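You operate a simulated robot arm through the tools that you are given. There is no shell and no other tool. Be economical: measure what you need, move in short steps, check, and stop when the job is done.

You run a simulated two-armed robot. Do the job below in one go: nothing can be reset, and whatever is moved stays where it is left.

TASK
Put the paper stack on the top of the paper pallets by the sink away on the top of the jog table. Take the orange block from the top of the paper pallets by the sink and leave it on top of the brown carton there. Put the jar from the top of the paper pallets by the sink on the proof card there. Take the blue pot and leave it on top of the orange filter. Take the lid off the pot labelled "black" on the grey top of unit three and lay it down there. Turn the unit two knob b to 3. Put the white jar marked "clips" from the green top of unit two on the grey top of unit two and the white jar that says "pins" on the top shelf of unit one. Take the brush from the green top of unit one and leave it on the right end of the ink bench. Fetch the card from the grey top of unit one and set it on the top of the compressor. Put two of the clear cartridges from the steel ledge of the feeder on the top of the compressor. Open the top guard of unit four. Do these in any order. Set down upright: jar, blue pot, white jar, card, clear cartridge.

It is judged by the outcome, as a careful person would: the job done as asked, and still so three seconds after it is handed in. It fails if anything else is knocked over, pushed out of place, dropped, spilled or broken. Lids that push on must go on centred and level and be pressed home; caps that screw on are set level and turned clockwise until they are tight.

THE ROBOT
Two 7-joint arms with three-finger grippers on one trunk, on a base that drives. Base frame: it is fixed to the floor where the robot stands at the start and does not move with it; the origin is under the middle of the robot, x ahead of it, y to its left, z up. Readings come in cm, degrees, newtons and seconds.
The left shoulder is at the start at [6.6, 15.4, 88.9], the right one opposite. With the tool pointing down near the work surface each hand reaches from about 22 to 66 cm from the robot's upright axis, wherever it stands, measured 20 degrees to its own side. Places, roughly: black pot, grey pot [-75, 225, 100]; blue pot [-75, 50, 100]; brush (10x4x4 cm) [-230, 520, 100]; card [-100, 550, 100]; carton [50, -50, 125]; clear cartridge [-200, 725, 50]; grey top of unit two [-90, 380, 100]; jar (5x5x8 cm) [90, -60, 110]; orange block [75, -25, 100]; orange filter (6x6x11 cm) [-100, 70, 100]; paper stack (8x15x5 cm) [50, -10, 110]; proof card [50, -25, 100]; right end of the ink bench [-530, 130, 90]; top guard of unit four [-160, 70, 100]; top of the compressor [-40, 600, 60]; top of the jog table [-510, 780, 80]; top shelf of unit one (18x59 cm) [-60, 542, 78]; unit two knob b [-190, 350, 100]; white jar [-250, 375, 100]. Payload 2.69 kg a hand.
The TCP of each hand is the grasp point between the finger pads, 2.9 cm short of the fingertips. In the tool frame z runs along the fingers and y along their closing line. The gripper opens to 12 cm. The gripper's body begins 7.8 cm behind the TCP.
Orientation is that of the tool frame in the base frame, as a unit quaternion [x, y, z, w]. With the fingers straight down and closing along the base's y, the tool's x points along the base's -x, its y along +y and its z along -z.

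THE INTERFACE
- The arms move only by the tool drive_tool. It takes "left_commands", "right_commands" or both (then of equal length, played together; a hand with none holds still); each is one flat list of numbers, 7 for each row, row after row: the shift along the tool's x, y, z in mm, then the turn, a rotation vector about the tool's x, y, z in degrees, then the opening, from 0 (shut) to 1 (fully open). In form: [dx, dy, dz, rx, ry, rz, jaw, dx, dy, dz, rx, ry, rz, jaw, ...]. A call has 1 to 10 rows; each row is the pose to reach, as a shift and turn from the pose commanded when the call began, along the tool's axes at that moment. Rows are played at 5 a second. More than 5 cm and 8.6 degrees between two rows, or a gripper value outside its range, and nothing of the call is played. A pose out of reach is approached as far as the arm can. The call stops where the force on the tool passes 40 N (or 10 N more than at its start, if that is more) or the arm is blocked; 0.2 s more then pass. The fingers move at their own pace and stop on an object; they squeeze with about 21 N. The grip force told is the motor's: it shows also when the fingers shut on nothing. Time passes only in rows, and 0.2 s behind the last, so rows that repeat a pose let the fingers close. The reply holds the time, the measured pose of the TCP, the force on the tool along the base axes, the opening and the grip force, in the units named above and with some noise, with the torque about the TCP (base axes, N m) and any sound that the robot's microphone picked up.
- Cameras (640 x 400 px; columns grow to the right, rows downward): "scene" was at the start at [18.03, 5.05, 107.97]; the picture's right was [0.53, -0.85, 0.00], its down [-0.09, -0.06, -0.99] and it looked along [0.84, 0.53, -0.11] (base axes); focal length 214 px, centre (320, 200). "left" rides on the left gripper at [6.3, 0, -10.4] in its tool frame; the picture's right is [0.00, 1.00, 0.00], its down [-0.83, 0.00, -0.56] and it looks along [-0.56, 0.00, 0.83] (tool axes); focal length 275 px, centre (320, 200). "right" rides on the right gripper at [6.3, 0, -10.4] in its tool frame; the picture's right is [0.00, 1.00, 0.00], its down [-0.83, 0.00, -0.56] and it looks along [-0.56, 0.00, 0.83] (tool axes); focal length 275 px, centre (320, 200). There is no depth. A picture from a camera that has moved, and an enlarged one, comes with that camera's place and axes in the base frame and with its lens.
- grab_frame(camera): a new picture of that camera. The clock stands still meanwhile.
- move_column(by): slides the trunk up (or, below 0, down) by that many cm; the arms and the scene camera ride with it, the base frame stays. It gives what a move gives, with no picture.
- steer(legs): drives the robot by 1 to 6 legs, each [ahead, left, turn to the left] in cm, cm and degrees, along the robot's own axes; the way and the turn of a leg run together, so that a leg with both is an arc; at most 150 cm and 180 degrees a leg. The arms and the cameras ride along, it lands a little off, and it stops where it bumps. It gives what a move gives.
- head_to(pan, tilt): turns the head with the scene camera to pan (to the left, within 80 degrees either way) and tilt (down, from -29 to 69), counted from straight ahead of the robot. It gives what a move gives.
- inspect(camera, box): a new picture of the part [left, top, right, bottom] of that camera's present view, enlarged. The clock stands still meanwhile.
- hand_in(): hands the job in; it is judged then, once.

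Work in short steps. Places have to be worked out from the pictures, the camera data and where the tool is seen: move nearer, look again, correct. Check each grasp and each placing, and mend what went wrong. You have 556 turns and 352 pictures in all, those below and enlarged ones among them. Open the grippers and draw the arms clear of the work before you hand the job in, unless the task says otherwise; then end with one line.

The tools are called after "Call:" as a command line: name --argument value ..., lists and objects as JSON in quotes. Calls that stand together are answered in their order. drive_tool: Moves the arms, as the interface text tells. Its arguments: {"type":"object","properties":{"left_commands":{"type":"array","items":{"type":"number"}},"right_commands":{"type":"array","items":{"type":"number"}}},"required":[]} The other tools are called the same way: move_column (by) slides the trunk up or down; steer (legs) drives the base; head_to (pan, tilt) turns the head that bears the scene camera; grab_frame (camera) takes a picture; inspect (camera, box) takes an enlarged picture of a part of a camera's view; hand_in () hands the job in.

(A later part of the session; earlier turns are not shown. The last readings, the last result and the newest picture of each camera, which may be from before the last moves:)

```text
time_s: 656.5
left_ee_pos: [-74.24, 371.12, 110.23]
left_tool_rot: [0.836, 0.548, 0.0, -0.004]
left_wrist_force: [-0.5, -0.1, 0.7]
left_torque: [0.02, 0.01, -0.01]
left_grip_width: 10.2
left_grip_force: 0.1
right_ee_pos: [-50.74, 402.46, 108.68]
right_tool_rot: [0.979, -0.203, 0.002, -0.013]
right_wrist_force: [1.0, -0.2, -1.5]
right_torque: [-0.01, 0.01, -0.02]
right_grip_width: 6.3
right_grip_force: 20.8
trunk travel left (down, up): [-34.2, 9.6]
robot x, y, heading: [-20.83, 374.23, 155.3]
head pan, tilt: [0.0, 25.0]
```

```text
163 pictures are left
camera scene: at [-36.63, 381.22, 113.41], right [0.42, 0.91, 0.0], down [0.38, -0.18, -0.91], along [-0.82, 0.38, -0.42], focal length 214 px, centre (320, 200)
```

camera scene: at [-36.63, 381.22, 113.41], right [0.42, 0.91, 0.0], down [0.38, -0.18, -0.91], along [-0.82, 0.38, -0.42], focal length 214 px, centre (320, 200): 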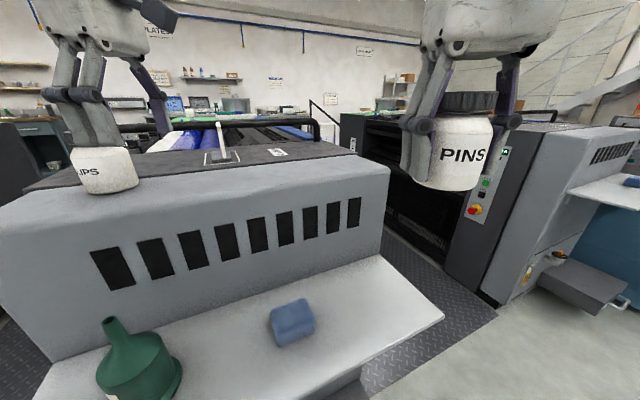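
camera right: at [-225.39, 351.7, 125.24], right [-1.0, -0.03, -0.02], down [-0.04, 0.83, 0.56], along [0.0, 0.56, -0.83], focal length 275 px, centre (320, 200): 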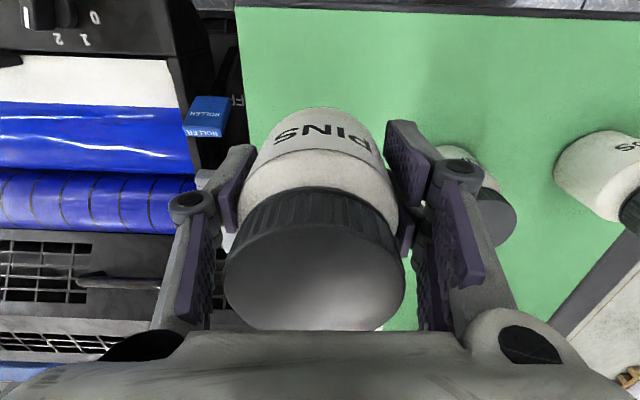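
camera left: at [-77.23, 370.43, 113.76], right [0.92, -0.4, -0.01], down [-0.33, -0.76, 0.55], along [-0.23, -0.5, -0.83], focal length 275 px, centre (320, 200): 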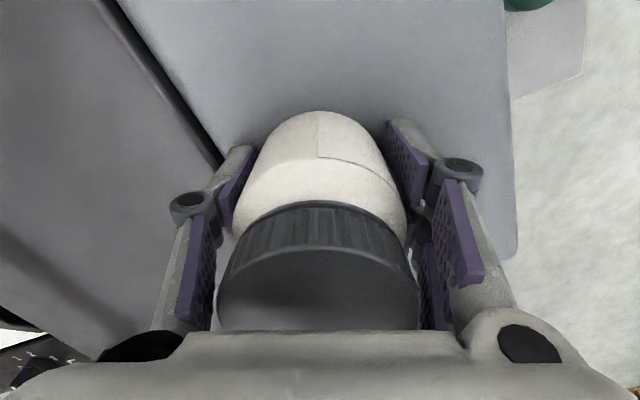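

Back away, square up to heading 180, and head to unit one's shelf with PINS; retract the left hand first.

Call:
steer --legs '[[-32, -15, 0], [0, 0, 24.7]]'

Call:
drive_tool --left_commands '[0, 45, 0, 0, 0, 0, 0.7, 0, 90, 0, 0, 0, 0, 0.7, 0, 135, 0, 0, 0, 0, 0.7, 0, 180, 0, 0, 0, 0, 0.7]'

Call:
steer --legs '[[0, -140, 0]]'

Call:
grab_frame --camera "scene"

```text
time_s: 660.0
left_ee_pos: [-32.84, 349.31, 110.29]
left_tool_rot: [0.7, 0.714, 0.001, -0.002]
left_wrist_force: [-1.1, 0.8, -0.3]
left_torque: [-0.01, -0.01, 0.01]
left_grip_width: 10.2
left_grip_force: 0.1
right_ee_pos: [-24.53, 387.58, 108.81]
right_tool_rot: [1.0, 0.012, 0.0, -0.012]
right_wrist_force: [-0.1, 0.3, -2.0]
right_torque: [-0.02, -0.01, -0.02]
right_grip_width: 6.3
right_grip_force: 20.7
trunk travel left (down, up): [-34.2, 9.6]
robot x, y, heading: [14.72, 374.21, -179.9]
head pan, tilt: [0.0, 25.0]
```

```text
time_s: 661.0
left_ee_pos: [-21.77, 341.69, 109.37]
left_tool_rot: [0.699, 0.715, 0.001, -0.003]
left_wrist_force: [0.5, 0.1, 0.5]
left_torque: [-0.02, 0.04, 0.0]
left_grip_width: 8.39
left_grip_force: 0.0
left hand out of reach, approached as far as the arm can: row 1, 2, 3, 4
right_ee_pos: [-24.61, 387.5, 108.85]
right_tool_rot: [1.0, 0.012, 0.0, -0.012]
right_wrist_force: [-0.2, -1.2, -1.4]
right_torque: [0.01, 0.03, 0.0]
right_grip_width: 6.3
right_grip_force: 21.0
trunk travel left (down, up): [-34.2, 9.6]
robot x, y, heading: [14.74, 373.88, -179.9]
head pan, tilt: [0.0, 25.0]
```

```text
time_s: 671.9
left_ee_pos: [-22.48, 480.71, 109.43]
left_tool_rot: [0.697, 0.717, 0.0, -0.003]
left_wrist_force: [0.6, -0.2, 0.7]
left_torque: [-0.03, 0.0, 0.0]
left_grip_width: 8.4
left_grip_force: 0.1
right_ee_pos: [-25.6, 526.5, 108.72]
right_tool_rot: [1.0, 0.014, 0.0, -0.013]
right_wrist_force: [0.4, 1.1, -1.4]
right_torque: [0.0, -0.01, -0.01]
right_grip_width: 6.3
right_grip_force: 20.3
trunk travel left (down, up): [-34.2, 9.6]
robot x, y, heading: [14.24, 513.31, -179.5]
head pan, tilt: [0.0, 25.0]
```

```text
162 pictures are left
camera scene: at [-3.62, 513.28, 113.41], right [-0.01, 1.0, 0.0], down [0.42, 0.0, -0.91], along [-0.91, -0.01, -0.42], focal length 214 px, centre (320, 200)
```

scene: 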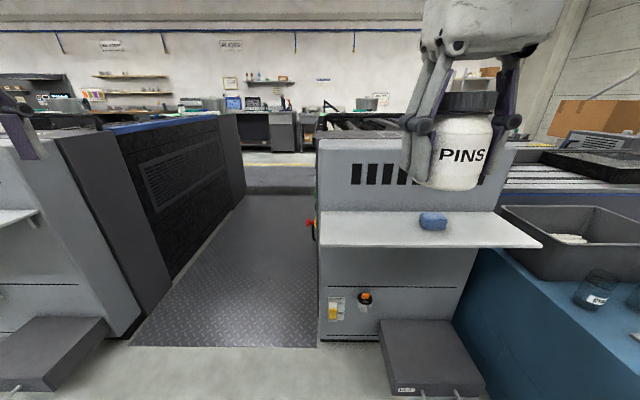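

Drive so PINS hangs over the shelf at about (-59.5,529), then lower the trunk.

Call:
steer --legs '[[34, -2.8, 0]]'

Call:
move_column --by -20

Call:
head_to --pan 0 --tilt 35

Call:
grab_frame --camera "scene"

Call:
grab_frame --camera "right"

```text
time_s: 674.1
left_ee_pos: [-56.57, 482.92, 109.33]
left_tool_rot: [0.697, 0.717, 0.001, -0.003]
left_wrist_force: [0.3, -0.1, -0.4]
left_torque: [-0.01, -0.02, -0.01]
left_grip_width: 8.39
left_grip_force: 0.0
right_ee_pos: [-59.77, 528.65, 108.72]
right_tool_rot: [1.0, 0.016, 0.001, -0.012]
right_wrist_force: [-0.2, 0.6, -1.1]
right_torque: [0.0, -0.06, -0.03]
right_grip_width: 6.32
right_grip_force: 20.7
trunk travel left (down, up): [-34.2, 9.6]
robot x, y, heading: [-20.39, 516.01, -179.1]
head pan, tilt: [0.0, 25.0]
```

```text
time_s: 675.9
left_ee_pos: [-61.17, 483.1, 84.8]
left_tool_rot: [0.694, 0.713, 0.073, 0.068]
left_wrist_force: [-0.5, -0.5, 0.3]
left_torque: [0.04, 0.05, 0.02]
left_grip_width: 8.41
left_grip_force: 0.1
right_ee_pos: [-63.15, 528.53, 84.98]
right_tool_rot: [0.996, 0.023, 0.091, -0.011]
right_wrist_force: [65.7, 2.0, 4.0]
right_torque: [-0.28, 7.84, -0.87]
right_grip_width: 6.28
right_grip_force: 20.3
trunk travel left (down, up): [-15.7, 28.0]
robot x, y, heading: [-20.37, 515.54, -179.2]
head pan, tilt: [0.0, 25.0]
stopped: the force on the tool passed its limit at 116 N (the readings are from after the stop); the commanded pose is now the measured one
```

```text
time_s: 676.6
left_ee_pos: [-61.09, 482.93, 84.84]
left_tool_rot: [0.693, 0.714, 0.072, 0.068]
left_wrist_force: [0.4, -0.4, 0.5]
left_torque: [0.01, 0.04, 0.02]
left_grip_width: 8.39
left_grip_force: 0.0
right_ee_pos: [-63.0, 528.66, 85.05]
right_tool_rot: [0.996, 0.023, 0.091, -0.011]
right_wrist_force: [92.4, 0.2, -3.3]
right_torque: [-0.09, 10.55, -1.02]
right_grip_width: 6.31
right_grip_force: 21.0
trunk travel left (down, up): [-15.7, 28.0]
robot x, y, heading: [-20.32, 515.59, -179.5]
head pan, tilt: [0.0, 35.0]
```

```text
161 pictures are left
camera scene: at [-41.66, 515.66, 92.97], right [-0.01, 1.0, 0.0], down [0.57, 0.01, -0.82], along [-0.82, -0.01, -0.57], focal length 214 px, centre (320, 200)
```

scene: 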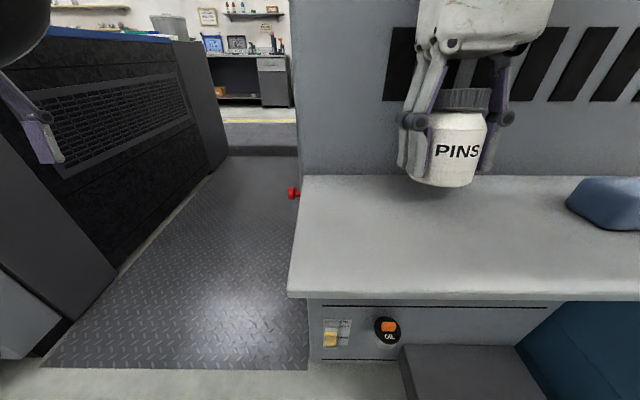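

```text
160 pictures are left
camera right: at [-58.84, 528.59, 96.3], right [0.05, -1.0, -0.02], down [-0.92, -0.05, 0.4], along [-0.4, 0.0, -0.92], focal length 275 px, centre (320, 200)
```

right: 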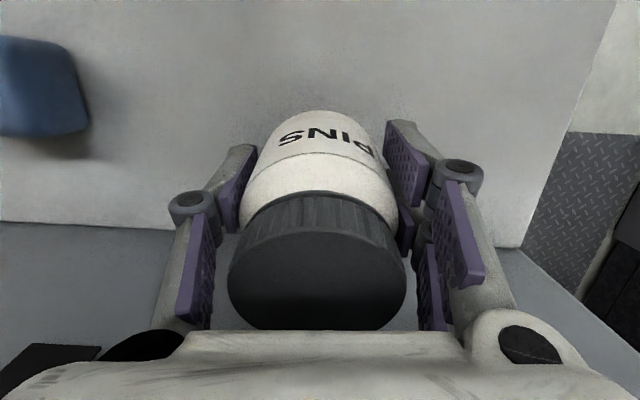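

The gripper's back presses on the unit face (92 N). Back the robot 6 cm at once.

Call:
steer --legs '[[-6, 0, 0]]'

Call:
grab_frame --camera "scene"

```text
time_s: 677.6
left_ee_pos: [-55.75, 482.97, 84.59]
left_tool_rot: [0.692, 0.714, 0.075, 0.071]
left_wrist_force: [0.3, 0.1, -0.5]
left_torque: [0.0, 0.03, 0.01]
left_grip_width: 8.39
left_grip_force: 0.0
right_ee_pos: [-58.01, 528.77, 84.62]
right_tool_rot: [0.995, 0.02, 0.092, -0.011]
right_wrist_force: [0.1, -0.1, -2.0]
right_torque: [-0.01, -0.01, 0.01]
right_grip_width: 6.28
right_grip_force: 20.2
trunk travel left (down, up): [-15.7, 28.0]
robot x, y, heading: [-14.13, 515.75, -179.1]
head pan, tilt: [0.0, 35.0]
```

```text
159 pictures are left
camera scene: at [-36.48, 515.71, 92.76], right [-0.01, 1.0, 0.0], down [0.57, 0.01, -0.82], along [-0.82, -0.01, -0.57], focal length 214 px, centre (320, 200)
```

scene: 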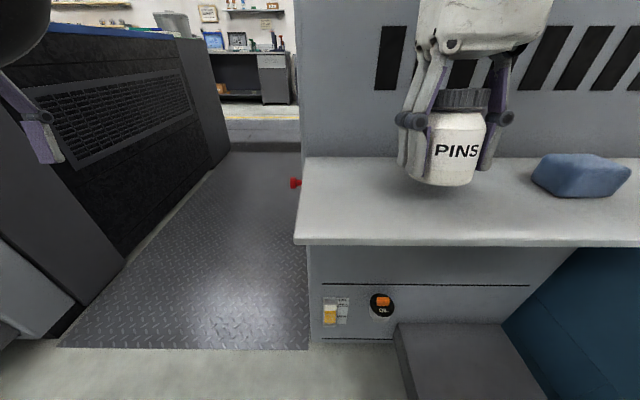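

Relieved. Level the hand (10.7°) and lower PINS to the shelf.

Call:
drive_tool --right_commands '[0, 0, 0, 0, -4, 0, 0, 0, 0, 0, 0, -8, 0, 0, 0, 0, 0, 0, -10.7, 0, 0]'

Call:
drive_tool --right_commands '[0, 0, 10, 0, 0, 0, 0, 0, 0, 18, 0, 0, 0, 0, 0, 0, 23, 0, 0, 0, 0, 0, 0, 28, 0, 0, 0, 0, 0, 0, 33, 0, 0, 0, 0]'

Call:
grab_frame --camera "scene"

```text
time_s: 678.4
left_ee_pos: [-55.8, 482.94, 84.41]
left_tool_rot: [0.693, 0.714, 0.075, 0.07]
left_wrist_force: [0.0, -0.1, 0.2]
left_torque: [-0.04, 0.01, -0.02]
left_grip_width: 8.42
left_grip_force: 0.0
right_ee_pos: [-57.92, 528.86, 84.46]
right_tool_rot: [1.0, 0.023, 0.0, -0.009]
right_wrist_force: [-0.1, -0.3, -2.3]
right_torque: [-0.02, -0.03, 0.01]
right_grip_width: 6.28
right_grip_force: 21.2
trunk travel left (down, up): [-15.7, 28.0]
robot x, y, heading: [-14.65, 515.48, -179.4]
head pan, tilt: [0.0, 35.0]
```

```text
time_s: 679.6
left_ee_pos: [-55.65, 482.99, 84.63]
left_tool_rot: [0.693, 0.714, 0.075, 0.07]
left_wrist_force: [0.8, -0.1, 0.3]
left_torque: [-0.01, 0.01, 0.0]
left_grip_width: 8.39
left_grip_force: 0.0
right_ee_pos: [-57.99, 528.77, 81.31]
right_tool_rot: [1.0, 0.021, -0.001, -0.008]
right_wrist_force: [0.2, 2.1, 17.6]
right_torque: [0.08, 0.16, 0.14]
right_grip_width: 6.33
right_grip_force: 21.2
trunk travel left (down, up): [-15.7, 28.0]
robot x, y, heading: [-14.59, 515.7, -179.6]
head pan, tilt: [0.0, 35.0]
```

```text
158 pictures are left
camera scene: at [-36.41, 515.7, 92.8], right [-0.01, 1.0, 0.0], down [0.57, 0.01, -0.82], along [-0.82, -0.01, -0.57], focal length 214 px, centre (320, 200)
```

scene: 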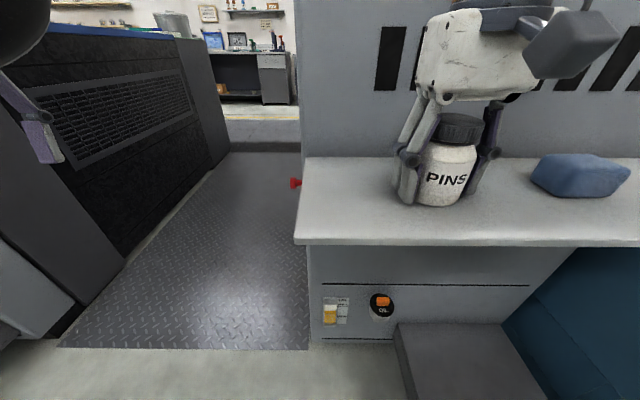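

On the shelf. Release and rise.

Call:
drive_tool --right_commands '[0, 0, -2, 0, 0, 0, 0.6, 0, 0, -2, 0, 0, 0, 0.72, 0, 0, -2, 0, 0, 0, 0.72, 0, 0, -45, 0, 0, 0, 0.72, 0, 0, -90, 0, 0, 0, 0.72, 0, 0, -130, 0, 0, 0, 0.72]'

Call:
grab_frame --camera "scene"

```text
time_s: 681.0
left_ee_pos: [-55.86, 483.11, 84.54]
left_tool_rot: [0.693, 0.713, 0.075, 0.07]
left_wrist_force: [-1.1, 0.7, -0.2]
left_torque: [-0.06, -0.02, -0.05]
left_grip_width: 8.39
left_grip_force: 0.1
right_ee_pos: [-58.35, 527.56, 87.13]
right_tool_rot: [1.0, 0.022, 0.0, -0.007]
right_wrist_force: [0.1, 0.2, -0.2]
right_torque: [0.02, 0.0, -0.01]
right_grip_width: 8.62
right_grip_force: 0.1
right hand out of reach, approached as far as the arm can: row 5, 6
trunk travel left (down, up): [-15.7, 28.0]
robot x, y, heading: [-14.37, 515.81, -179.7]
head pan, tilt: [0.0, 35.0]
```

```text
157 pictures are left
camera scene: at [-36.5, 515.71, 92.76], right [-0.01, 1.0, 0.0], down [0.57, 0.01, -0.82], along [-0.82, -0.01, -0.57], focal length 214 px, centre (320, 200)
```

scene: 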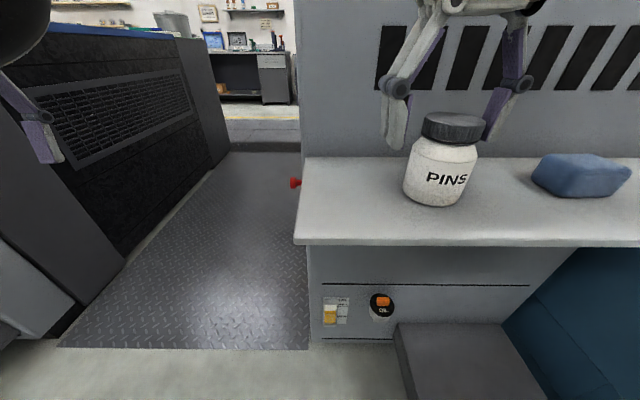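

PINS stands. Recentre the fingers in y and back straight out.

Call:
drive_tool --right_commands '[0, -6, 0, 0, 0, 0, 0.8, 0, -12, 0, 0, 0, 0, 0.8]'

Call:
steer --legs '[[-22, 0, 0]]'

Call:
grab_frame --camera "scene"

```text
time_s: 681.6
left_ee_pos: [-55.84, 483.07, 84.59]
left_tool_rot: [0.693, 0.714, 0.075, 0.07]
left_wrist_force: [0.4, -0.7, -0.8]
left_torque: [0.01, -0.01, -0.01]
left_grip_width: 8.4
left_grip_force: 0.1
right_ee_pos: [-58.45, 528.49, 86.71]
right_tool_rot: [1.0, 0.022, 0.0, -0.008]
right_wrist_force: [0.5, -0.6, 1.0]
right_torque: [0.01, 0.0, -0.01]
right_grip_width: 9.6
right_grip_force: 0.0
trunk travel left (down, up): [-15.7, 28.0]
robot x, y, heading: [-14.5, 515.69, -179.2]
head pan, tilt: [0.0, 35.0]
```

```text
time_s: 683.3
left_ee_pos: [-33.97, 483.22, 84.6]
left_tool_rot: [0.693, 0.713, 0.075, 0.071]
left_wrist_force: [-0.4, -0.1, -0.4]
left_torque: [0.02, 0.01, -0.01]
left_grip_width: 8.4
left_grip_force: 0.1
right_ee_pos: [-36.62, 528.84, 86.81]
right_tool_rot: [1.0, 0.021, 0.0, -0.009]
right_wrist_force: [-0.5, 0.1, 0.3]
right_torque: [0.03, 0.02, 0.01]
right_grip_width: 9.58
right_grip_force: 0.2
trunk travel left (down, up): [-15.7, 28.0]
robot x, y, heading: [7.51, 516.12, -179.3]
head pan, tilt: [0.0, 35.0]
```

```text
156 pictures are left
camera scene: at [-14.62, 515.93, 92.77], right [-0.01, 1.0, 0.0], down [0.57, 0.01, -0.82], along [-0.82, -0.01, -0.57], focal length 214 px, centre (320, 200)
```

scene: 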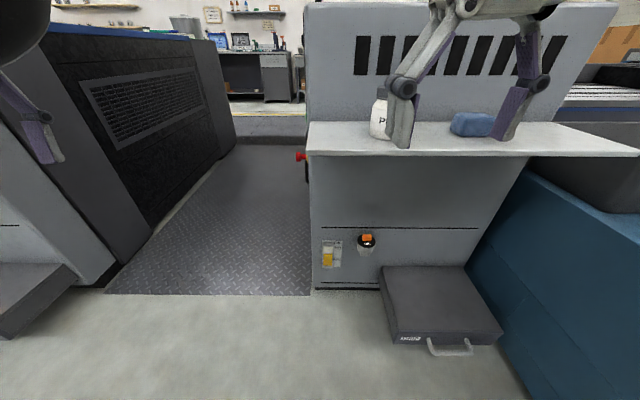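

PINS is placed. Next, knob b on unit two: raise the trunk and drive into the gap between units two and three.

Call:
move_column --by 20

Call:
steer --legs '[[-25, 0, -0.7], [0, 110, 0], [0, 107, 0], [140, 0, 0], [55, 0, 0], [0, 0, -90]]'

Call:
head_to --pan 0 --tilt 30

Call:
grab_frame --camera "scene"

```text
time_s: 685.5
left_ee_pos: [-33.99, 483.2, 104.51]
left_tool_rot: [0.693, 0.713, 0.075, 0.071]
left_wrist_force: [0.4, -0.4, 0.6]
left_torque: [0.0, -0.03, 0.02]
left_grip_width: 8.42
left_grip_force: 0.0
right_ee_pos: [-36.72, 528.69, 106.88]
right_tool_rot: [1.0, 0.021, 0.001, -0.007]
right_wrist_force: [-0.2, 0.1, -0.2]
right_torque: [-0.04, -0.01, -0.01]
right_grip_width: 9.61
right_grip_force: 0.1
trunk travel left (down, up): [-35.7, 8.0]
robot x, y, heading: [7.88, 515.88, -179.3]
head pan, tilt: [0.0, 35.0]
```

```text
time_s: 717.0
left_ee_pos: [-197.2, 341.13, 104.49]
left_tool_rot: [0.995, 0.012, 0.004, 0.103]
left_wrist_force: [-0.7, -0.4, -0.4]
left_torque: [-0.01, -0.03, 0.02]
left_grip_width: 8.39
left_grip_force: 0.0
right_ee_pos: [-151.6, 343.61, 107.08]
right_tool_rot: [0.72, -0.694, 0.005, -0.006]
right_wrist_force: [-0.3, -0.4, 0.0]
right_torque: [0.01, -0.02, 0.02]
right_grip_width: 9.58
right_grip_force: 0.1
trunk travel left (down, up): [-35.7, 8.0]
robot x, y, heading: [-164.77, 299.59, 90.1]
head pan, tilt: [0.0, 35.0]
```

```text
time_s: 717.6
left_ee_pos: [-197.18, 341.19, 104.52]
left_tool_rot: [0.995, 0.012, 0.003, 0.104]
left_wrist_force: [-0.4, -0.2, -0.1]
left_torque: [0.04, 0.03, -0.03]
left_grip_width: 8.4
left_grip_force: 0.0
right_ee_pos: [-151.58, 343.61, 106.86]
right_tool_rot: [0.72, -0.693, 0.006, -0.006]
right_wrist_force: [-0.3, -0.1, 0.6]
right_torque: [0.01, 0.0, -0.01]
right_grip_width: 9.6
right_grip_force: 0.1
trunk travel left (down, up): [-35.7, 8.0]
robot x, y, heading: [-165.08, 299.49, 90.2]
head pan, tilt: [0.0, 30.0]
```

```text
155 pictures are left
camera scene: at [-164.87, 316.13, 114.42], right [1.0, 0.0, 0.0], down [0.0, -0.5, -0.87], along [0.0, 0.87, -0.5], focal length 214 px, centre (320, 200)
```

scene: 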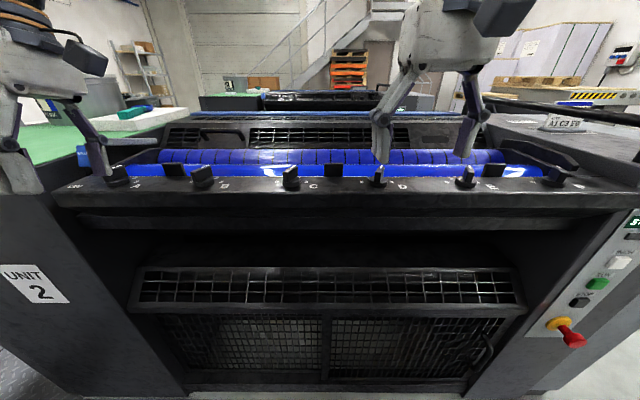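

The left fingers are near the rail; raise that hand, then zoom on the knobs.

Call:
drive_tool --left_commands '[0, 0, -25, 0, 0, 0, 0.6, 0, 30, -50, 0, 0, 0, 0.6, 0, 60, -60, 0, 0, 0, 0.6]'

Call:
inspect --camera "scene" --box '[50, 140, 290, 230]'

Call:
inspect --camera "scene" --box '[270, 140, 590, 230]'

```text
time_s: 718.4
left_ee_pos: [-196.77, 337.93, 108.41]
left_tool_rot: [0.995, 0.012, 0.003, 0.103]
left_wrist_force: [0.0, 0.0, -0.3]
left_torque: [-0.01, 0.02, -0.03]
left_grip_width: 7.2
left_grip_force: 0.0
left hand out of reach, approached as far as the arm can: row 2, 3
right_ee_pos: [-151.61, 343.53, 106.89]
right_tool_rot: [0.72, -0.694, 0.005, -0.006]
right_wrist_force: [0.6, 0.8, 0.2]
right_torque: [0.01, 0.03, -0.02]
right_grip_width: 9.61
right_grip_force: 0.2
trunk travel left (down, up): [-35.7, 8.0]
robot x, y, heading: [-165.2, 299.63, 90.2]
head pan, tilt: [0.0, 30.0]
```

```text
2.67 times, centred on (170, 185) of scene
camera zoom: at [-164.82, 316.11, 114.42], right [1.0, 0.0, 0.0], down [0.0, -0.5, -0.87], along [0.0, 0.87, -0.5], focal length 572 px, centre (720, 240)
```

zoom: 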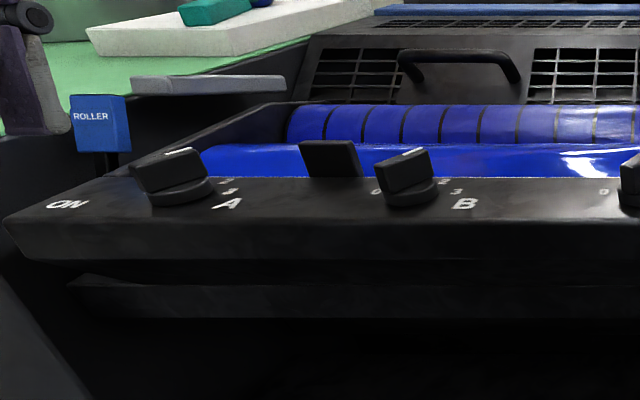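

```text
2.00 times, centred on (430, 185) of scene
camera zoom: at [-164.82, 316.11, 114.42], right [1.0, 0.0, 0.0], down [0.0, -0.5, -0.87], along [0.0, 0.87, -0.5], focal length 429 px, centre (100, 230)
```

zoom: 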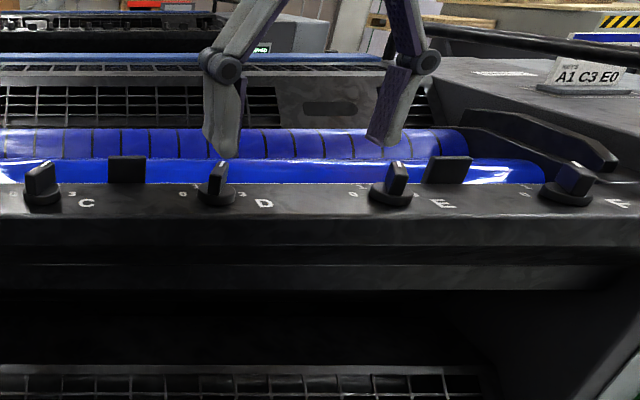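

Knob B is around (-186,350). Shift the robot left 34 cm so the right hand comes over it, and look from the right hand's camera.

Call:
drive_tool --right_commands '[20, 0, -25, 0, 0, 0, 0.5, 40, 0, -50, 0, 0, 0, 0.5]'

Call:
steer --legs '[[0, 34.5, 0]]'

Call:
grab_frame --camera "right"

```text
time_s: 719.0
left_ee_pos: [-196.8, 338.03, 108.37]
left_tool_rot: [0.995, 0.012, 0.003, 0.103]
left_wrist_force: [-0.5, 0.3, 0.0]
left_torque: [0.03, -0.01, -0.01]
left_grip_width: 7.2
left_grip_force: 0.1
right_ee_pos: [-151.55, 339.52, 111.85]
right_tool_rot: [0.72, -0.694, 0.005, -0.005]
right_wrist_force: [-0.5, 0.3, 0.2]
right_torque: [-0.03, -0.03, 0.01]
right_grip_width: 6.02
right_grip_force: 0.1
trunk travel left (down, up): [-35.7, 8.0]
robot x, y, heading: [-164.66, 299.4, 90.3]
head pan, tilt: [0.0, 30.0]
```

```text
time_s: 722.2
left_ee_pos: [-230.98, 337.96, 108.55]
left_tool_rot: [0.995, 0.013, 0.003, 0.102]
left_wrist_force: [-0.6, 0.1, 0.2]
left_torque: [-0.01, 0.0, -0.04]
left_grip_width: 7.19
left_grip_force: 0.2
right_ee_pos: [-185.78, 339.56, 111.77]
right_tool_rot: [0.72, -0.694, 0.005, -0.005]
right_wrist_force: [0.6, -0.1, -0.3]
right_torque: [0.01, 0.01, -0.01]
right_grip_width: 5.98
right_grip_force: 0.0
trunk travel left (down, up): [-35.7, 8.0]
robot x, y, heading: [-198.89, 299.37, 90.4]
head pan, tilt: [0.0, 30.0]
```

```text
152 pictures are left
camera right: at [-185.66, 333.16, 122.24], right [-1.0, -0.04, -0.02], down [-0.04, 0.83, 0.56], along [-0.01, 0.56, -0.83], focal length 275 px, centre (320, 200)
```

right: 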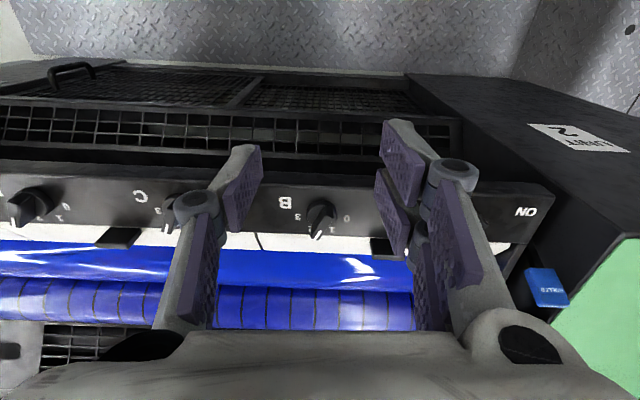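

Call:
inspect --camera "right" --box '[250, 160, 410, 260]'

```text
4.00 times, centred on (330, 210) of right
camera zoom: at [-185.66, 333.16, 122.24], right [-1.0, -0.04, -0.02], down [-0.04, 0.83, 0.56], along [-0.01, 0.56, -0.83], focal length 1101 px, centre (280, 160)
```

zoom: 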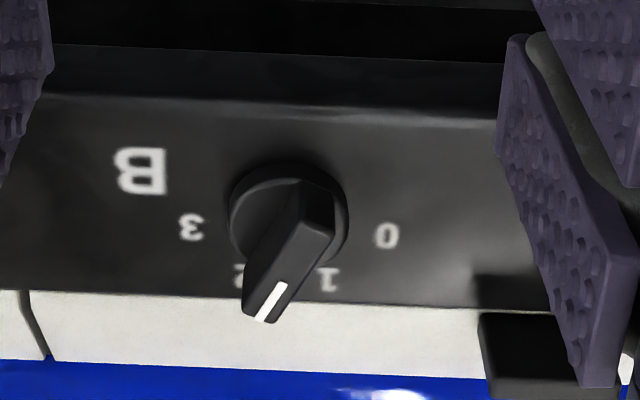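

Decoded: digits 0,1,2,3 lie at about -75°, -25°, +25°, +75° (from +y toward +x); the pointer stands at ~2 and must turn 50° clockwise (from above). Knob axis ≈(-186.3,352.2), rail z≈97. Hover over it with the fingers aligned to the bar.

Call:
drive_tool --right_commands '[-42, 0, 0, 0, 0, 8, 0.32, -84, 0, 0, 0, 0, 16, 0.32, -126, 0, 0, 0, 0, 23.5, 0.32, -126, 0, 40, 0, 0, 23.5, 0.32, -126, 0, 62, 0, 0, 23.5, 0.32]'

Call:
grab_frame --camera "right"

Call:
inspect --camera "scene" --box '[260, 120, 460, 245]'

```text
time_s: 723.4
left_ee_pos: [-230.89, 338.04, 108.41]
left_tool_rot: [0.994, 0.012, 0.003, 0.104]
left_wrist_force: [0.9, 0.1, -0.2]
left_torque: [-0.01, -0.02, 0.04]
left_grip_width: 7.2
left_grip_force: 0.0
right_ee_pos: [-185.89, 351.55, 105.24]
right_tool_rot: [-0.564, 0.826, -0.004, 0.007]
right_wrist_force: [0.6, -0.9, -1.4]
right_torque: [-0.02, 0.02, -0.01]
right_grip_width: 3.81
right_grip_force: 0.0
right hand out of reach, approached as far as the arm can: row 2, 3, 4, 5
trunk travel left (down, up): [-35.7, 8.0]
robot x, y, heading: [-199.04, 299.38, 90.4]
head pan, tilt: [0.0, 30.0]
```

```text
150 pictures are left
camera right: at [-188.4, 345.65, 115.65], right [-0.93, 0.36, -0.01], down [0.29, 0.78, 0.56], along [0.21, 0.52, -0.83], focal length 275 px, centre (320, 200)
```

right: 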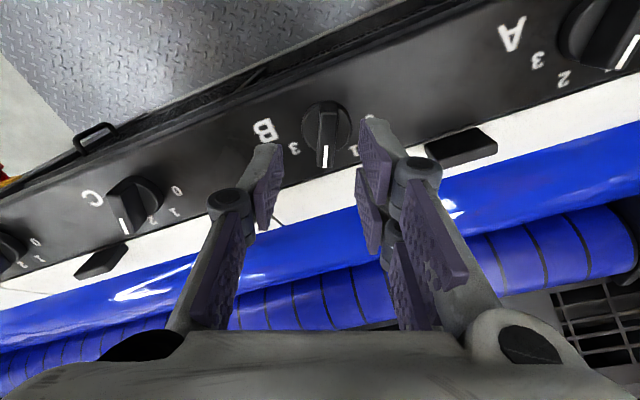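

```text
3.20 times, centred on (360, 182) of scene
camera zoom: at [-199.01, 316.03, 114.41], right [1.0, 0.0, 0.0], down [0.0, -0.5, -0.87], along [0.0, 0.87, -0.5], focal length 686 px, centre (192, 256)
```

zoom: 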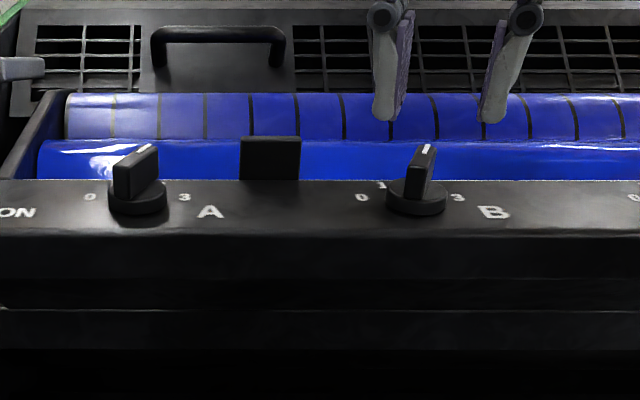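

The bar is aligned with the fingers and lies right under the TCP. Shift 4 mm and descend to z≈101.2.

Call:
drive_tool --right_commands '[0, 4, 15, 0, 0, 0, 0.32, 0, 4, 30, 0, 0, 0, 0.32, 0, 4, 40, 0, 0, 0, 0.32]'

Call:
grab_frame --camera "right"

Call:
inspect --camera "scene" --box '[310, 130, 430, 205]'

```text
time_s: 724.2
left_ee_pos: [-230.89, 337.91, 108.36]
left_tool_rot: [0.995, 0.011, 0.002, 0.103]
left_wrist_force: [-0.2, 0.2, -1.4]
left_torque: [0.02, 0.0, 0.02]
left_grip_width: 7.22
left_grip_force: 0.1
right_ee_pos: [-186.17, 351.82, 101.26]
right_tool_rot: [-0.563, 0.826, -0.004, 0.006]
right_wrist_force: [0.3, -0.6, 0.3]
right_torque: [0.01, 0.03, 0.01]
right_grip_width: 3.85
right_grip_force: 0.2
trunk travel left (down, up): [-35.7, 8.0]
robot x, y, heading: [-199.0, 299.61, 90.4]
head pan, tilt: [0.0, 30.0]
```

```text
148 pictures are left
camera right: at [-188.69, 345.79, 111.68], right [-0.93, 0.36, -0.01], down [0.29, 0.78, 0.56], along [0.21, 0.52, -0.83], focal length 275 px, centre (320, 200)
```

right: 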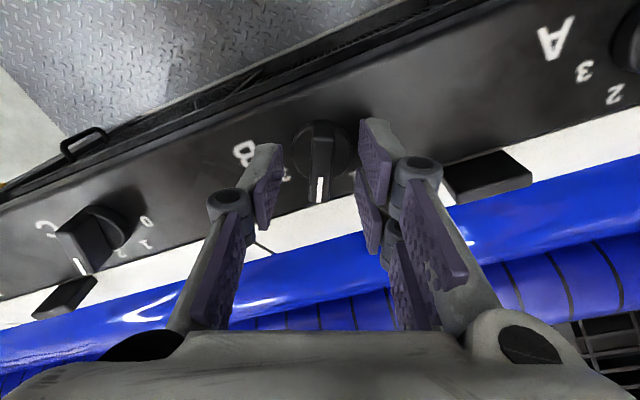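

```text
5.33 times, centred on (370, 168) of scene
camera zoom: at [-199.04, 315.99, 114.42], right [1.0, 0.0, 0.0], down [0.0, -0.5, -0.87], along [0.0, 0.87, -0.5], focal length 1144 px, centre (53, 373)
```

zoom: 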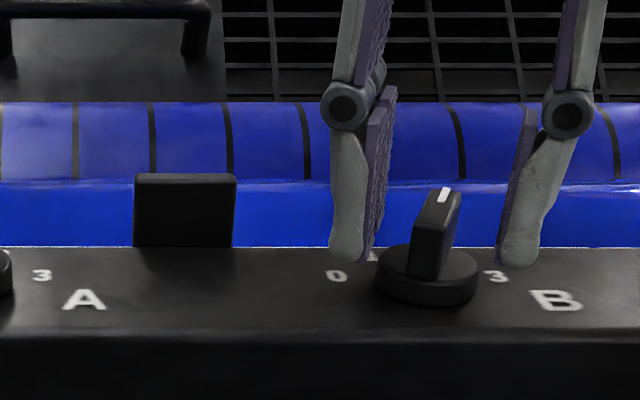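

Well aligned; bar between pads with ~2 cm overlap. Close on it.

Call:
drive_tool --right_commands '[0, 0, 3, 0, 0, 0, 0.2, 0, 0, 3, 0, 0, 0, 0.1, 0, 0, 3, 0, 0, 0, 0, 0, 0, 3, 0, 0, 0, 0]'

Call:
grab_frame --camera "right"

```text
time_s: 725.2
left_ee_pos: [-231.1, 337.99, 108.31]
left_tool_rot: [0.995, 0.012, 0.003, 0.104]
left_wrist_force: [0.0, 0.4, -0.3]
left_torque: [0.0, 0.02, 0.02]
left_grip_width: 7.21
left_grip_force: 0.0
right_ee_pos: [-186.33, 351.8, 101.07]
right_tool_rot: [-0.564, 0.826, -0.004, 0.007]
right_wrist_force: [-5.5, 1.3, -2.2]
right_torque: [0.24, 0.08, -0.01]
right_grip_width: 1.1
right_grip_force: 37.8
trunk travel left (down, up): [-35.7, 8.0]
robot x, y, heading: [-198.88, 299.46, 90.0]
head pan, tilt: [0.0, 30.0]
```

```text
146 pictures are left
camera right: at [-188.75, 345.8, 111.38], right [-0.93, 0.36, -0.01], down [0.29, 0.78, 0.56], along [0.21, 0.52, -0.83], focal length 275 px, centre (320, 200)
```

right: 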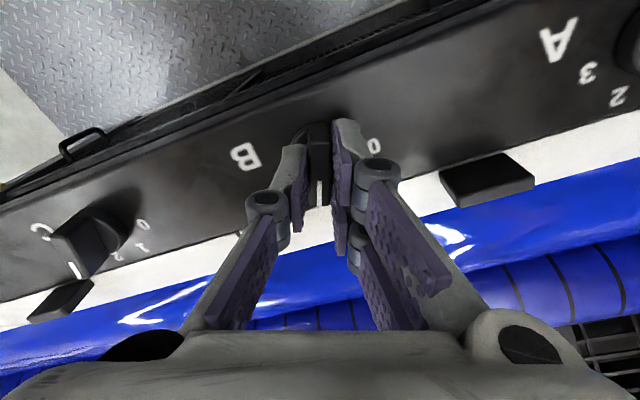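

Gripped. Turn +50° about the tool axis (clockwise from above).

Call:
drive_tool --right_commands '[0, 0, 0, 0, 0, 8, 0, 0, 0, 0, 0, 0, 16, 0, 0, 0, 0, 0, 0, 24, 0, 0, 0, 0, 0, 0, 32, 0, 0, 0, 0, 0, 0, 40, 0, 0, 0, 0, 0, 0, 46, 0, 0, 0, 0, 0, 0, 50, 0]'

Call:
grab_frame --camera "right"

Call:
inspect --camera "scene" --box '[310, 130, 430, 205]'

```text
time_s: 726.8
left_ee_pos: [-231.13, 337.89, 108.37]
left_tool_rot: [0.995, 0.011, 0.004, 0.103]
left_wrist_force: [-0.4, -1.0, -0.4]
left_torque: [0.03, -0.02, -0.01]
left_grip_width: 7.21
left_grip_force: 0.0
right_ee_pos: [-186.35, 351.78, 100.91]
right_tool_rot: [-0.16, 0.987, 0.0, 0.008]
right_wrist_force: [-11.8, 7.2, 7.6]
right_torque: [-0.06, 1.09, -0.04]
right_grip_width: 1.1
right_grip_force: 38.0
trunk travel left (down, up): [-35.7, 8.0]
robot x, y, heading: [-198.71, 299.35, 90.5]
head pan, tilt: [0.0, 30.0]
```

```text
145 pictures are left
camera right: at [-192.46, 349.64, 111.31], right [-0.32, 0.95, 0.0], down [0.78, 0.27, 0.57], along [0.54, 0.18, -0.82], focal length 275 px, centre (320, 200)
```

right: 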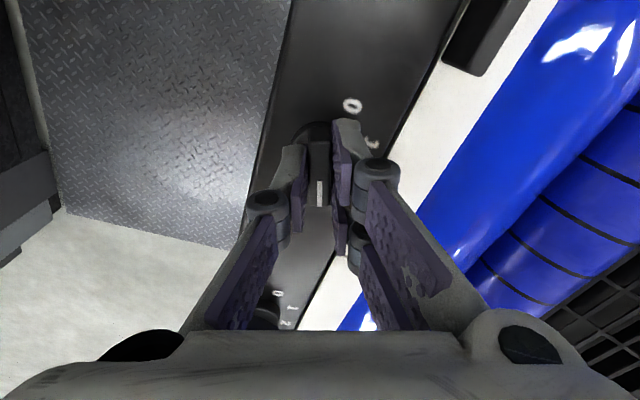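

```text
5.33 times, centred on (370, 168) of scene
camera zoom: at [-199.19, 316.02, 114.42], right [1.0, 0.0, 0.0], down [0.0, -0.5, -0.87], along [0.0, 0.87, -0.5], focal length 1144 px, centre (53, 373)
```

zoom: 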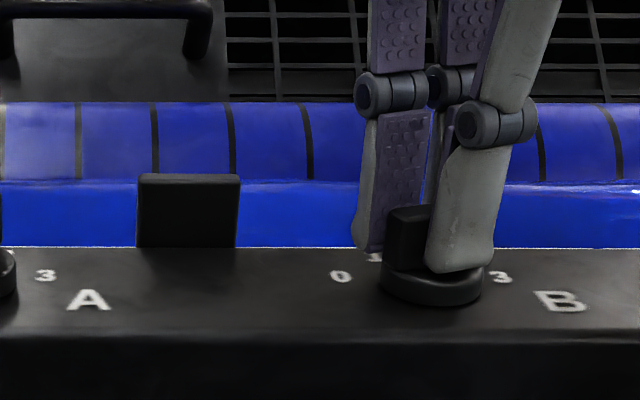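

Open slightly, rise and inspect the pointer.

Call:
drive_tool --right_commands '[0, 0, 0, 0, 0, 0, 0.2, 0, 0, 0, 0, 0, 0, 0.3, 0, 0, -20, 0, 0, 0, 0.32, 0, 0, -50, 0, 0, 0, 0.32]'

Call:
inspect --camera "scene" --box '[310, 130, 430, 205]'

Call:
inspect --camera "right" --box '[240, 60, 400, 160]'

```text
time_s: 727.8
left_ee_pos: [-230.95, 338.04, 108.38]
left_tool_rot: [0.995, 0.012, 0.003, 0.103]
left_wrist_force: [0.1, 0.5, -0.7]
left_torque: [-0.05, 0.02, 0.01]
left_grip_width: 7.21
left_grip_force: 0.0
right_ee_pos: [-186.09, 351.66, 105.73]
right_tool_rot: [-0.162, 0.987, -0.002, 0.007]
right_wrist_force: [0.1, 0.4, -0.2]
right_torque: [-0.04, 0.03, 0.0]
right_grip_width: 3.83
right_grip_force: 0.0
trunk travel left (down, up): [-35.7, 8.0]
robot x, y, heading: [-198.99, 299.27, 90.4]
head pan, tilt: [0.0, 30.0]
```

```text
5.33 times, centred on (370, 168) of scene
camera zoom: at [-199.01, 316.05, 114.41], right [1.0, 0.0, 0.0], down [0.0, -0.5, -0.87], along [0.0, 0.87, -0.5], focal length 1144 px, centre (53, 373)
```

zoom: 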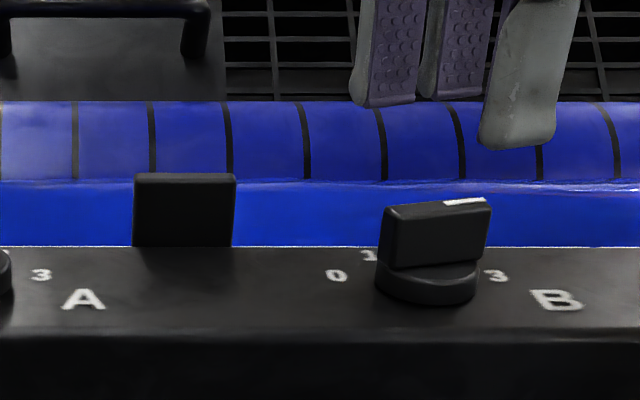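

```text
4.00 times, centred on (320, 110) of right
camera zoom: at [-192.29, 349.52, 116.08], right [-0.32, 0.95, -0.01], down [0.78, 0.27, 0.57], along [0.54, 0.18, -0.82], focal length 1101 px, centre (320, 560)
```

zoom: 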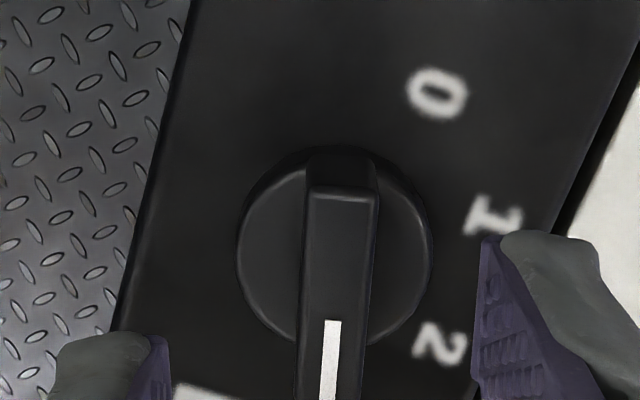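

Computed geometry: labels 0/1/2 at -75°, -27°, +28°, pointer now at ≈+75° = 3. Knob done. Return the right hand to its normal yaw and raise.

Call:
drive_tool --right_commands '[0, 0, -20, 0, 0, -8, 0.32, 15, 0, -40, 0, 0, -16, 0.32, 30, 0, -40, 0, 0, -24, 0.32, 40, 0, -40, 0, 0, -32, 0.32, 40, 0, -40, 0, 0, -40, 0.32, 40, 0, -40, 0, 0, -48, 0.32, 40, 0, -40, 0, 0, -56, 0.32, 40, 0, -40, 0, 0, -64, 0.32, 40, 0, -40, 0, 0, -72, 0.32]'

Call:
steer --legs '[[0, 0, -90], [130, 0, 0], [110, 0, 0], [0, 0, 180]]'

Call:
head_to --pan 0 --tilt 20

Call:
grab_frame --camera "scene"

```text
time_s: 729.8
left_ee_pos: [-230.92, 338.05, 108.24]
left_tool_rot: [0.995, 0.013, 0.002, 0.103]
left_wrist_force: [1.4, 1.0, 0.7]
left_torque: [0.0, 0.05, -0.02]
left_grip_width: 7.19
left_grip_force: 0.1
right_ee_pos: [-189.94, 348.11, 108.95]
right_tool_rot: [0.712, -0.702, 0.005, -0.006]
right_wrist_force: [0.5, 1.1, -0.1]
right_torque: [-0.05, 0.07, 0.05]
right_grip_width: 3.85
right_grip_force: 0.1
right hand out of reach, approached as far as the arm can: row 1, 2, 3, 4, 5, 6, 7, 8, 9
trunk travel left (down, up): [-35.7, 8.0]
robot x, y, heading: [-198.81, 299.29, 90.6]
head pan, tilt: [0.0, 30.0]
```

```text
time_s: 752.7
left_ee_pos: [1.87, 267.8, 108.5]
left_tool_rot: [0.702, 0.705, 0.075, 0.072]
left_wrist_force: [0.9, 0.0, -0.7]
left_torque: [0.01, 0.0, 0.01]
left_grip_width: 7.19
left_grip_force: 0.1
right_ee_pos: [-7.74, 308.87, 109.01]
right_tool_rot: [1.0, -0.005, 0.001, -0.008]
right_wrist_force: [-0.4, -0.3, 0.8]
right_torque: [-0.03, 0.02, 0.0]
right_grip_width: 3.85
right_grip_force: 0.0
trunk travel left (down, up): [-35.7, 8.0]
robot x, y, heading: [41.14, 299.12, 179.2]
head pan, tilt: [0.0, 30.0]
```

```text
time_s: 753.4
left_ee_pos: [1.8, 267.8, 108.42]
left_tool_rot: [0.701, 0.705, 0.075, 0.071]
left_wrist_force: [-0.1, 0.2, 0.2]
left_torque: [0.0, 0.0, 0.02]
left_grip_width: 7.18
left_grip_force: 0.1
right_ee_pos: [-7.44, 308.81, 109.14]
right_tool_rot: [1.0, -0.005, 0.0, -0.008]
right_wrist_force: [0.1, -0.3, 0.8]
right_torque: [0.0, 0.04, 0.03]
right_grip_width: 3.87
right_grip_force: 0.1
trunk travel left (down, up): [-35.7, 8.0]
robot x, y, heading: [41.29, 298.94, 179.1]
head pan, tilt: [0.0, 20.0]
```

```text
141 pictures are left
camera scene: at [24.16, 299.61, 116.02], right [0.01, 1.0, 0.0], down [0.34, -0.01, -0.94], along [-0.94, 0.01, -0.34], focal length 214 px, centre (320, 200)
```

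scene: 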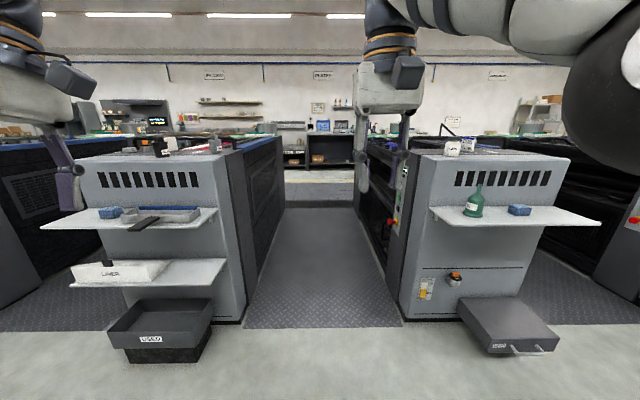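

Unit three is on the left with two pots on top. Move in front of it.

Call:
steer --legs '[[0, 80, 0.9], [28, 0, 0]]'

Call:
head_to --pan 0 --tilt 22

Call:
grab_frame --camera "scene"

Call:
inspect --camera "scene" --box '[220, 110, 420, 235]'

```text
time_s: 761.5
left_ee_pos: [-26.15, 187.78, 108.42]
left_tool_rot: [0.696, 0.71, 0.075, 0.071]
left_wrist_force: [-0.2, -0.1, 0.6]
left_torque: [0.0, 0.01, -0.01]
left_grip_width: 7.2
left_grip_force: 0.0
right_ee_pos: [-36.11, 228.71, 109.01]
right_tool_rot: [1.0, 0.005, 0.0, -0.008]
right_wrist_force: [0.3, 0.6, 0.4]
right_torque: [-0.01, -0.03, 0.02]
right_grip_width: 3.83
right_grip_force: 0.2
trunk travel left (down, up): [-35.7, 8.0]
robot x, y, heading: [12.43, 219.66, -179.8]
head pan, tilt: [0.0, 20.0]
```

```text
time_s: 762.1
left_ee_pos: [-26.05, 187.81, 108.44]
left_tool_rot: [0.696, 0.711, 0.075, 0.071]
left_wrist_force: [0.2, 0.2, 0.1]
left_torque: [-0.02, -0.04, 0.03]
left_grip_width: 7.21
left_grip_force: 0.0
right_ee_pos: [-36.03, 228.69, 109.09]
right_tool_rot: [1.0, 0.004, 0.0, -0.008]
right_wrist_force: [0.0, -1.3, 0.5]
right_torque: [-0.03, 0.02, -0.01]
right_grip_width: 3.84
right_grip_force: 0.1
trunk travel left (down, up): [-35.7, 8.0]
robot x, y, heading: [12.51, 219.96, -179.9]
head pan, tilt: [0.0, 22.0]
```

```text
140 pictures are left
camera scene: at [-4.15, 219.94, 115.71], right [0.0, 1.0, 0.0], down [0.37, 0.0, -0.93], along [-0.93, 0.0, -0.37], focal length 214 px, centre (320, 200)
```

scene: 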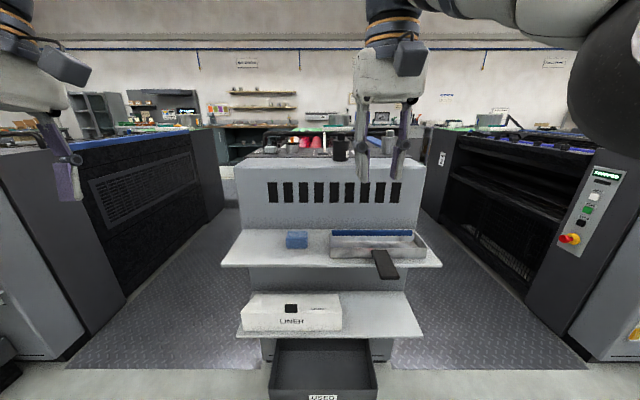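

```text
3.20 times, centred on (320, 172) of scene
camera zoom: at [-4.15, 219.94, 115.71], right [0.0, 1.0, 0.0], down [0.37, 0.0, -0.93], along [-0.93, 0.0, -0.37], focal length 686 px, centre (320, 288)
```

zoom: 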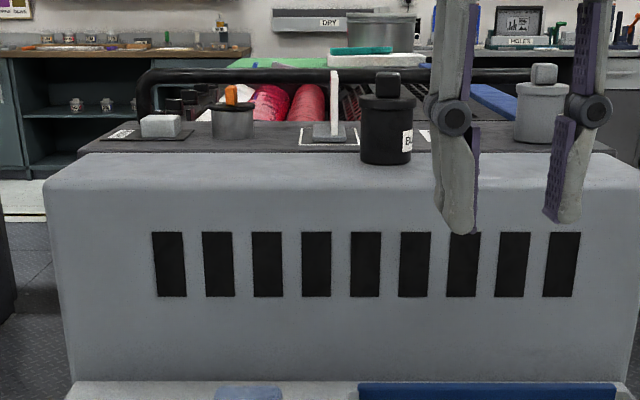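

Two lidded pots; the labels must be read. Zoom after shifting right.

Call:
steer --legs '[[0, -38, 0]]'

Call:
head_to --pan 15 --tilt 15

Call:
grab_frame --camera "scene"

```text
time_s: 765.5
left_ee_pos: [-26.13, 225.63, 108.39]
left_tool_rot: [0.697, 0.71, 0.074, 0.071]
left_wrist_force: [-0.7, 0.4, 0.3]
left_torque: [-0.02, 0.0, 0.0]
left_grip_width: 7.2
left_grip_force: 0.1
right_ee_pos: [-35.91, 266.61, 109.15]
right_tool_rot: [1.0, 0.002, 0.0, -0.008]
right_wrist_force: [0.5, 0.0, 0.3]
right_torque: [-0.03, -0.04, -0.04]
right_grip_width: 3.82
right_grip_force: 0.0
trunk travel left (down, up): [-35.7, 8.0]
robot x, y, heading: [12.75, 257.62, 180.1]
head pan, tilt: [0.0, 22.0]
```

```text
time_s: 766.3
left_ee_pos: [-26.12, 225.71, 108.32]
left_tool_rot: [0.697, 0.709, 0.075, 0.07]
left_wrist_force: [0.2, 0.0, -0.6]
left_torque: [-0.02, 0.01, 0.0]
left_grip_width: 7.19
left_grip_force: 0.1
right_ee_pos: [-35.87, 266.59, 109.09]
right_tool_rot: [1.0, 0.001, 0.0, -0.008]
right_wrist_force: [0.0, 0.4, -0.1]
right_torque: [-0.01, 0.02, 0.01]
right_grip_width: 3.82
right_grip_force: 0.0
trunk travel left (down, up): [-35.7, 8.0]
robot x, y, heading: [12.78, 257.82, 179.9]
head pan, tilt: [15.0, 15.0]
```

```text
138 pictures are left
camera scene: at [-3.89, 255.34, 116.84], right [-0.26, 0.97, 0.0], down [0.25, 0.07, -0.97], along [-0.93, -0.25, -0.26], focal length 214 px, centre (320, 200)
```

scene: 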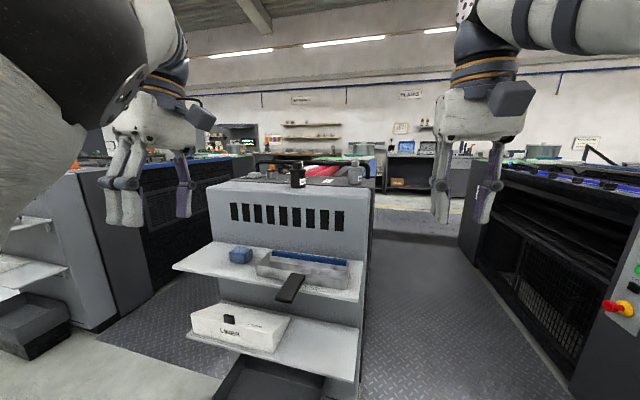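

Call:
inspect --camera "scene" --box '[270, 145, 390, 205]'

```text
5.33 times, centred on (330, 175) of scene
camera zoom: at [-3.89, 255.34, 116.84], right [-0.26, 0.97, 0.0], down [0.25, 0.07, -0.97], along [-0.93, -0.25, -0.26], focal length 1144 px, centre (267, 333)
```

zoom: 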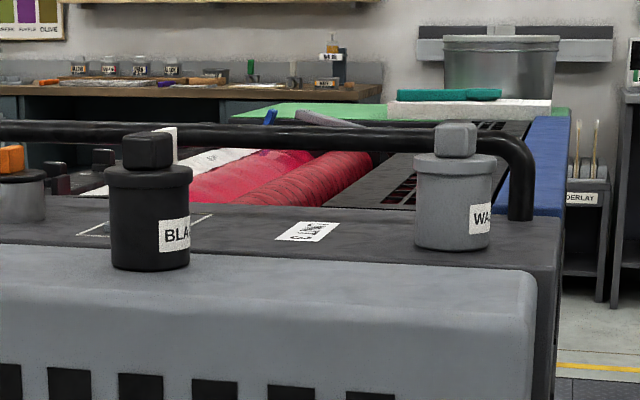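

Confirmed: black pot "BLA(CK)", the grey one "WA…". Go back in line with the black pot at ≈(-81,227), pitch the right hand forward 42°.

Call:
steer --legs '[[0, 43, 0]]'

Call:
drive_tool --right_commands '[20, -8, -12, 0, -8, 0, 0.45, 40, -16, -24, 0, -16, 0, 0.45, 60, -24, -36, 0, -24, 0, 0.45, 70, -32, -45, 0, -32, 0, 0.45, 80, -40, -50, 0, -42, 0, 0.45]'

Call:
grab_frame --camera "right"

```text
time_s: 770.1
left_ee_pos: [-26.33, 182.9, 108.39]
left_tool_rot: [0.698, 0.708, 0.074, 0.072]
left_wrist_force: [-0.2, -0.4, 0.5]
left_torque: [0.05, 0.02, 0.05]
left_grip_width: 7.19
left_grip_force: 0.1
right_ee_pos: [-36.13, 223.82, 108.94]
right_tool_rot: [1.0, 0.0, 0.0, -0.008]
right_wrist_force: [-0.4, 0.2, 0.2]
right_torque: [0.0, -0.01, -0.03]
right_grip_width: 3.83
right_grip_force: 0.1
trunk travel left (down, up): [-35.7, 8.0]
robot x, y, heading: [12.23, 215.05, 180.0]
head pan, tilt: [15.0, 15.0]
```

```text
refused: row 5 steps farther than a row can; nothing moved
```

```text
136 pictures are left
camera right: at [-29.86, 223.71, 119.42], right [0.01, -1.0, -0.02], down [-0.83, -0.01, 0.56], along [-0.56, 0.01, -0.83], focal length 275 px, centre (320, 200)
```

right: 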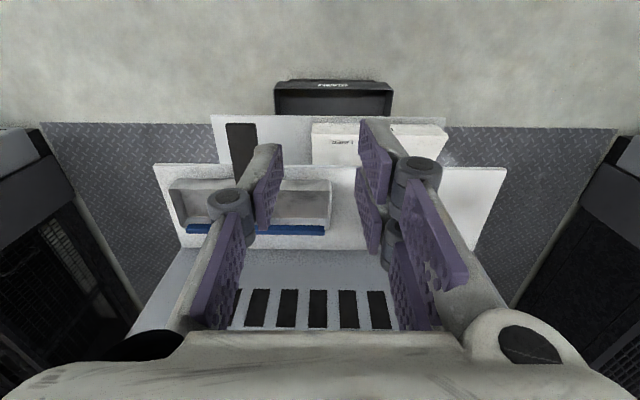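

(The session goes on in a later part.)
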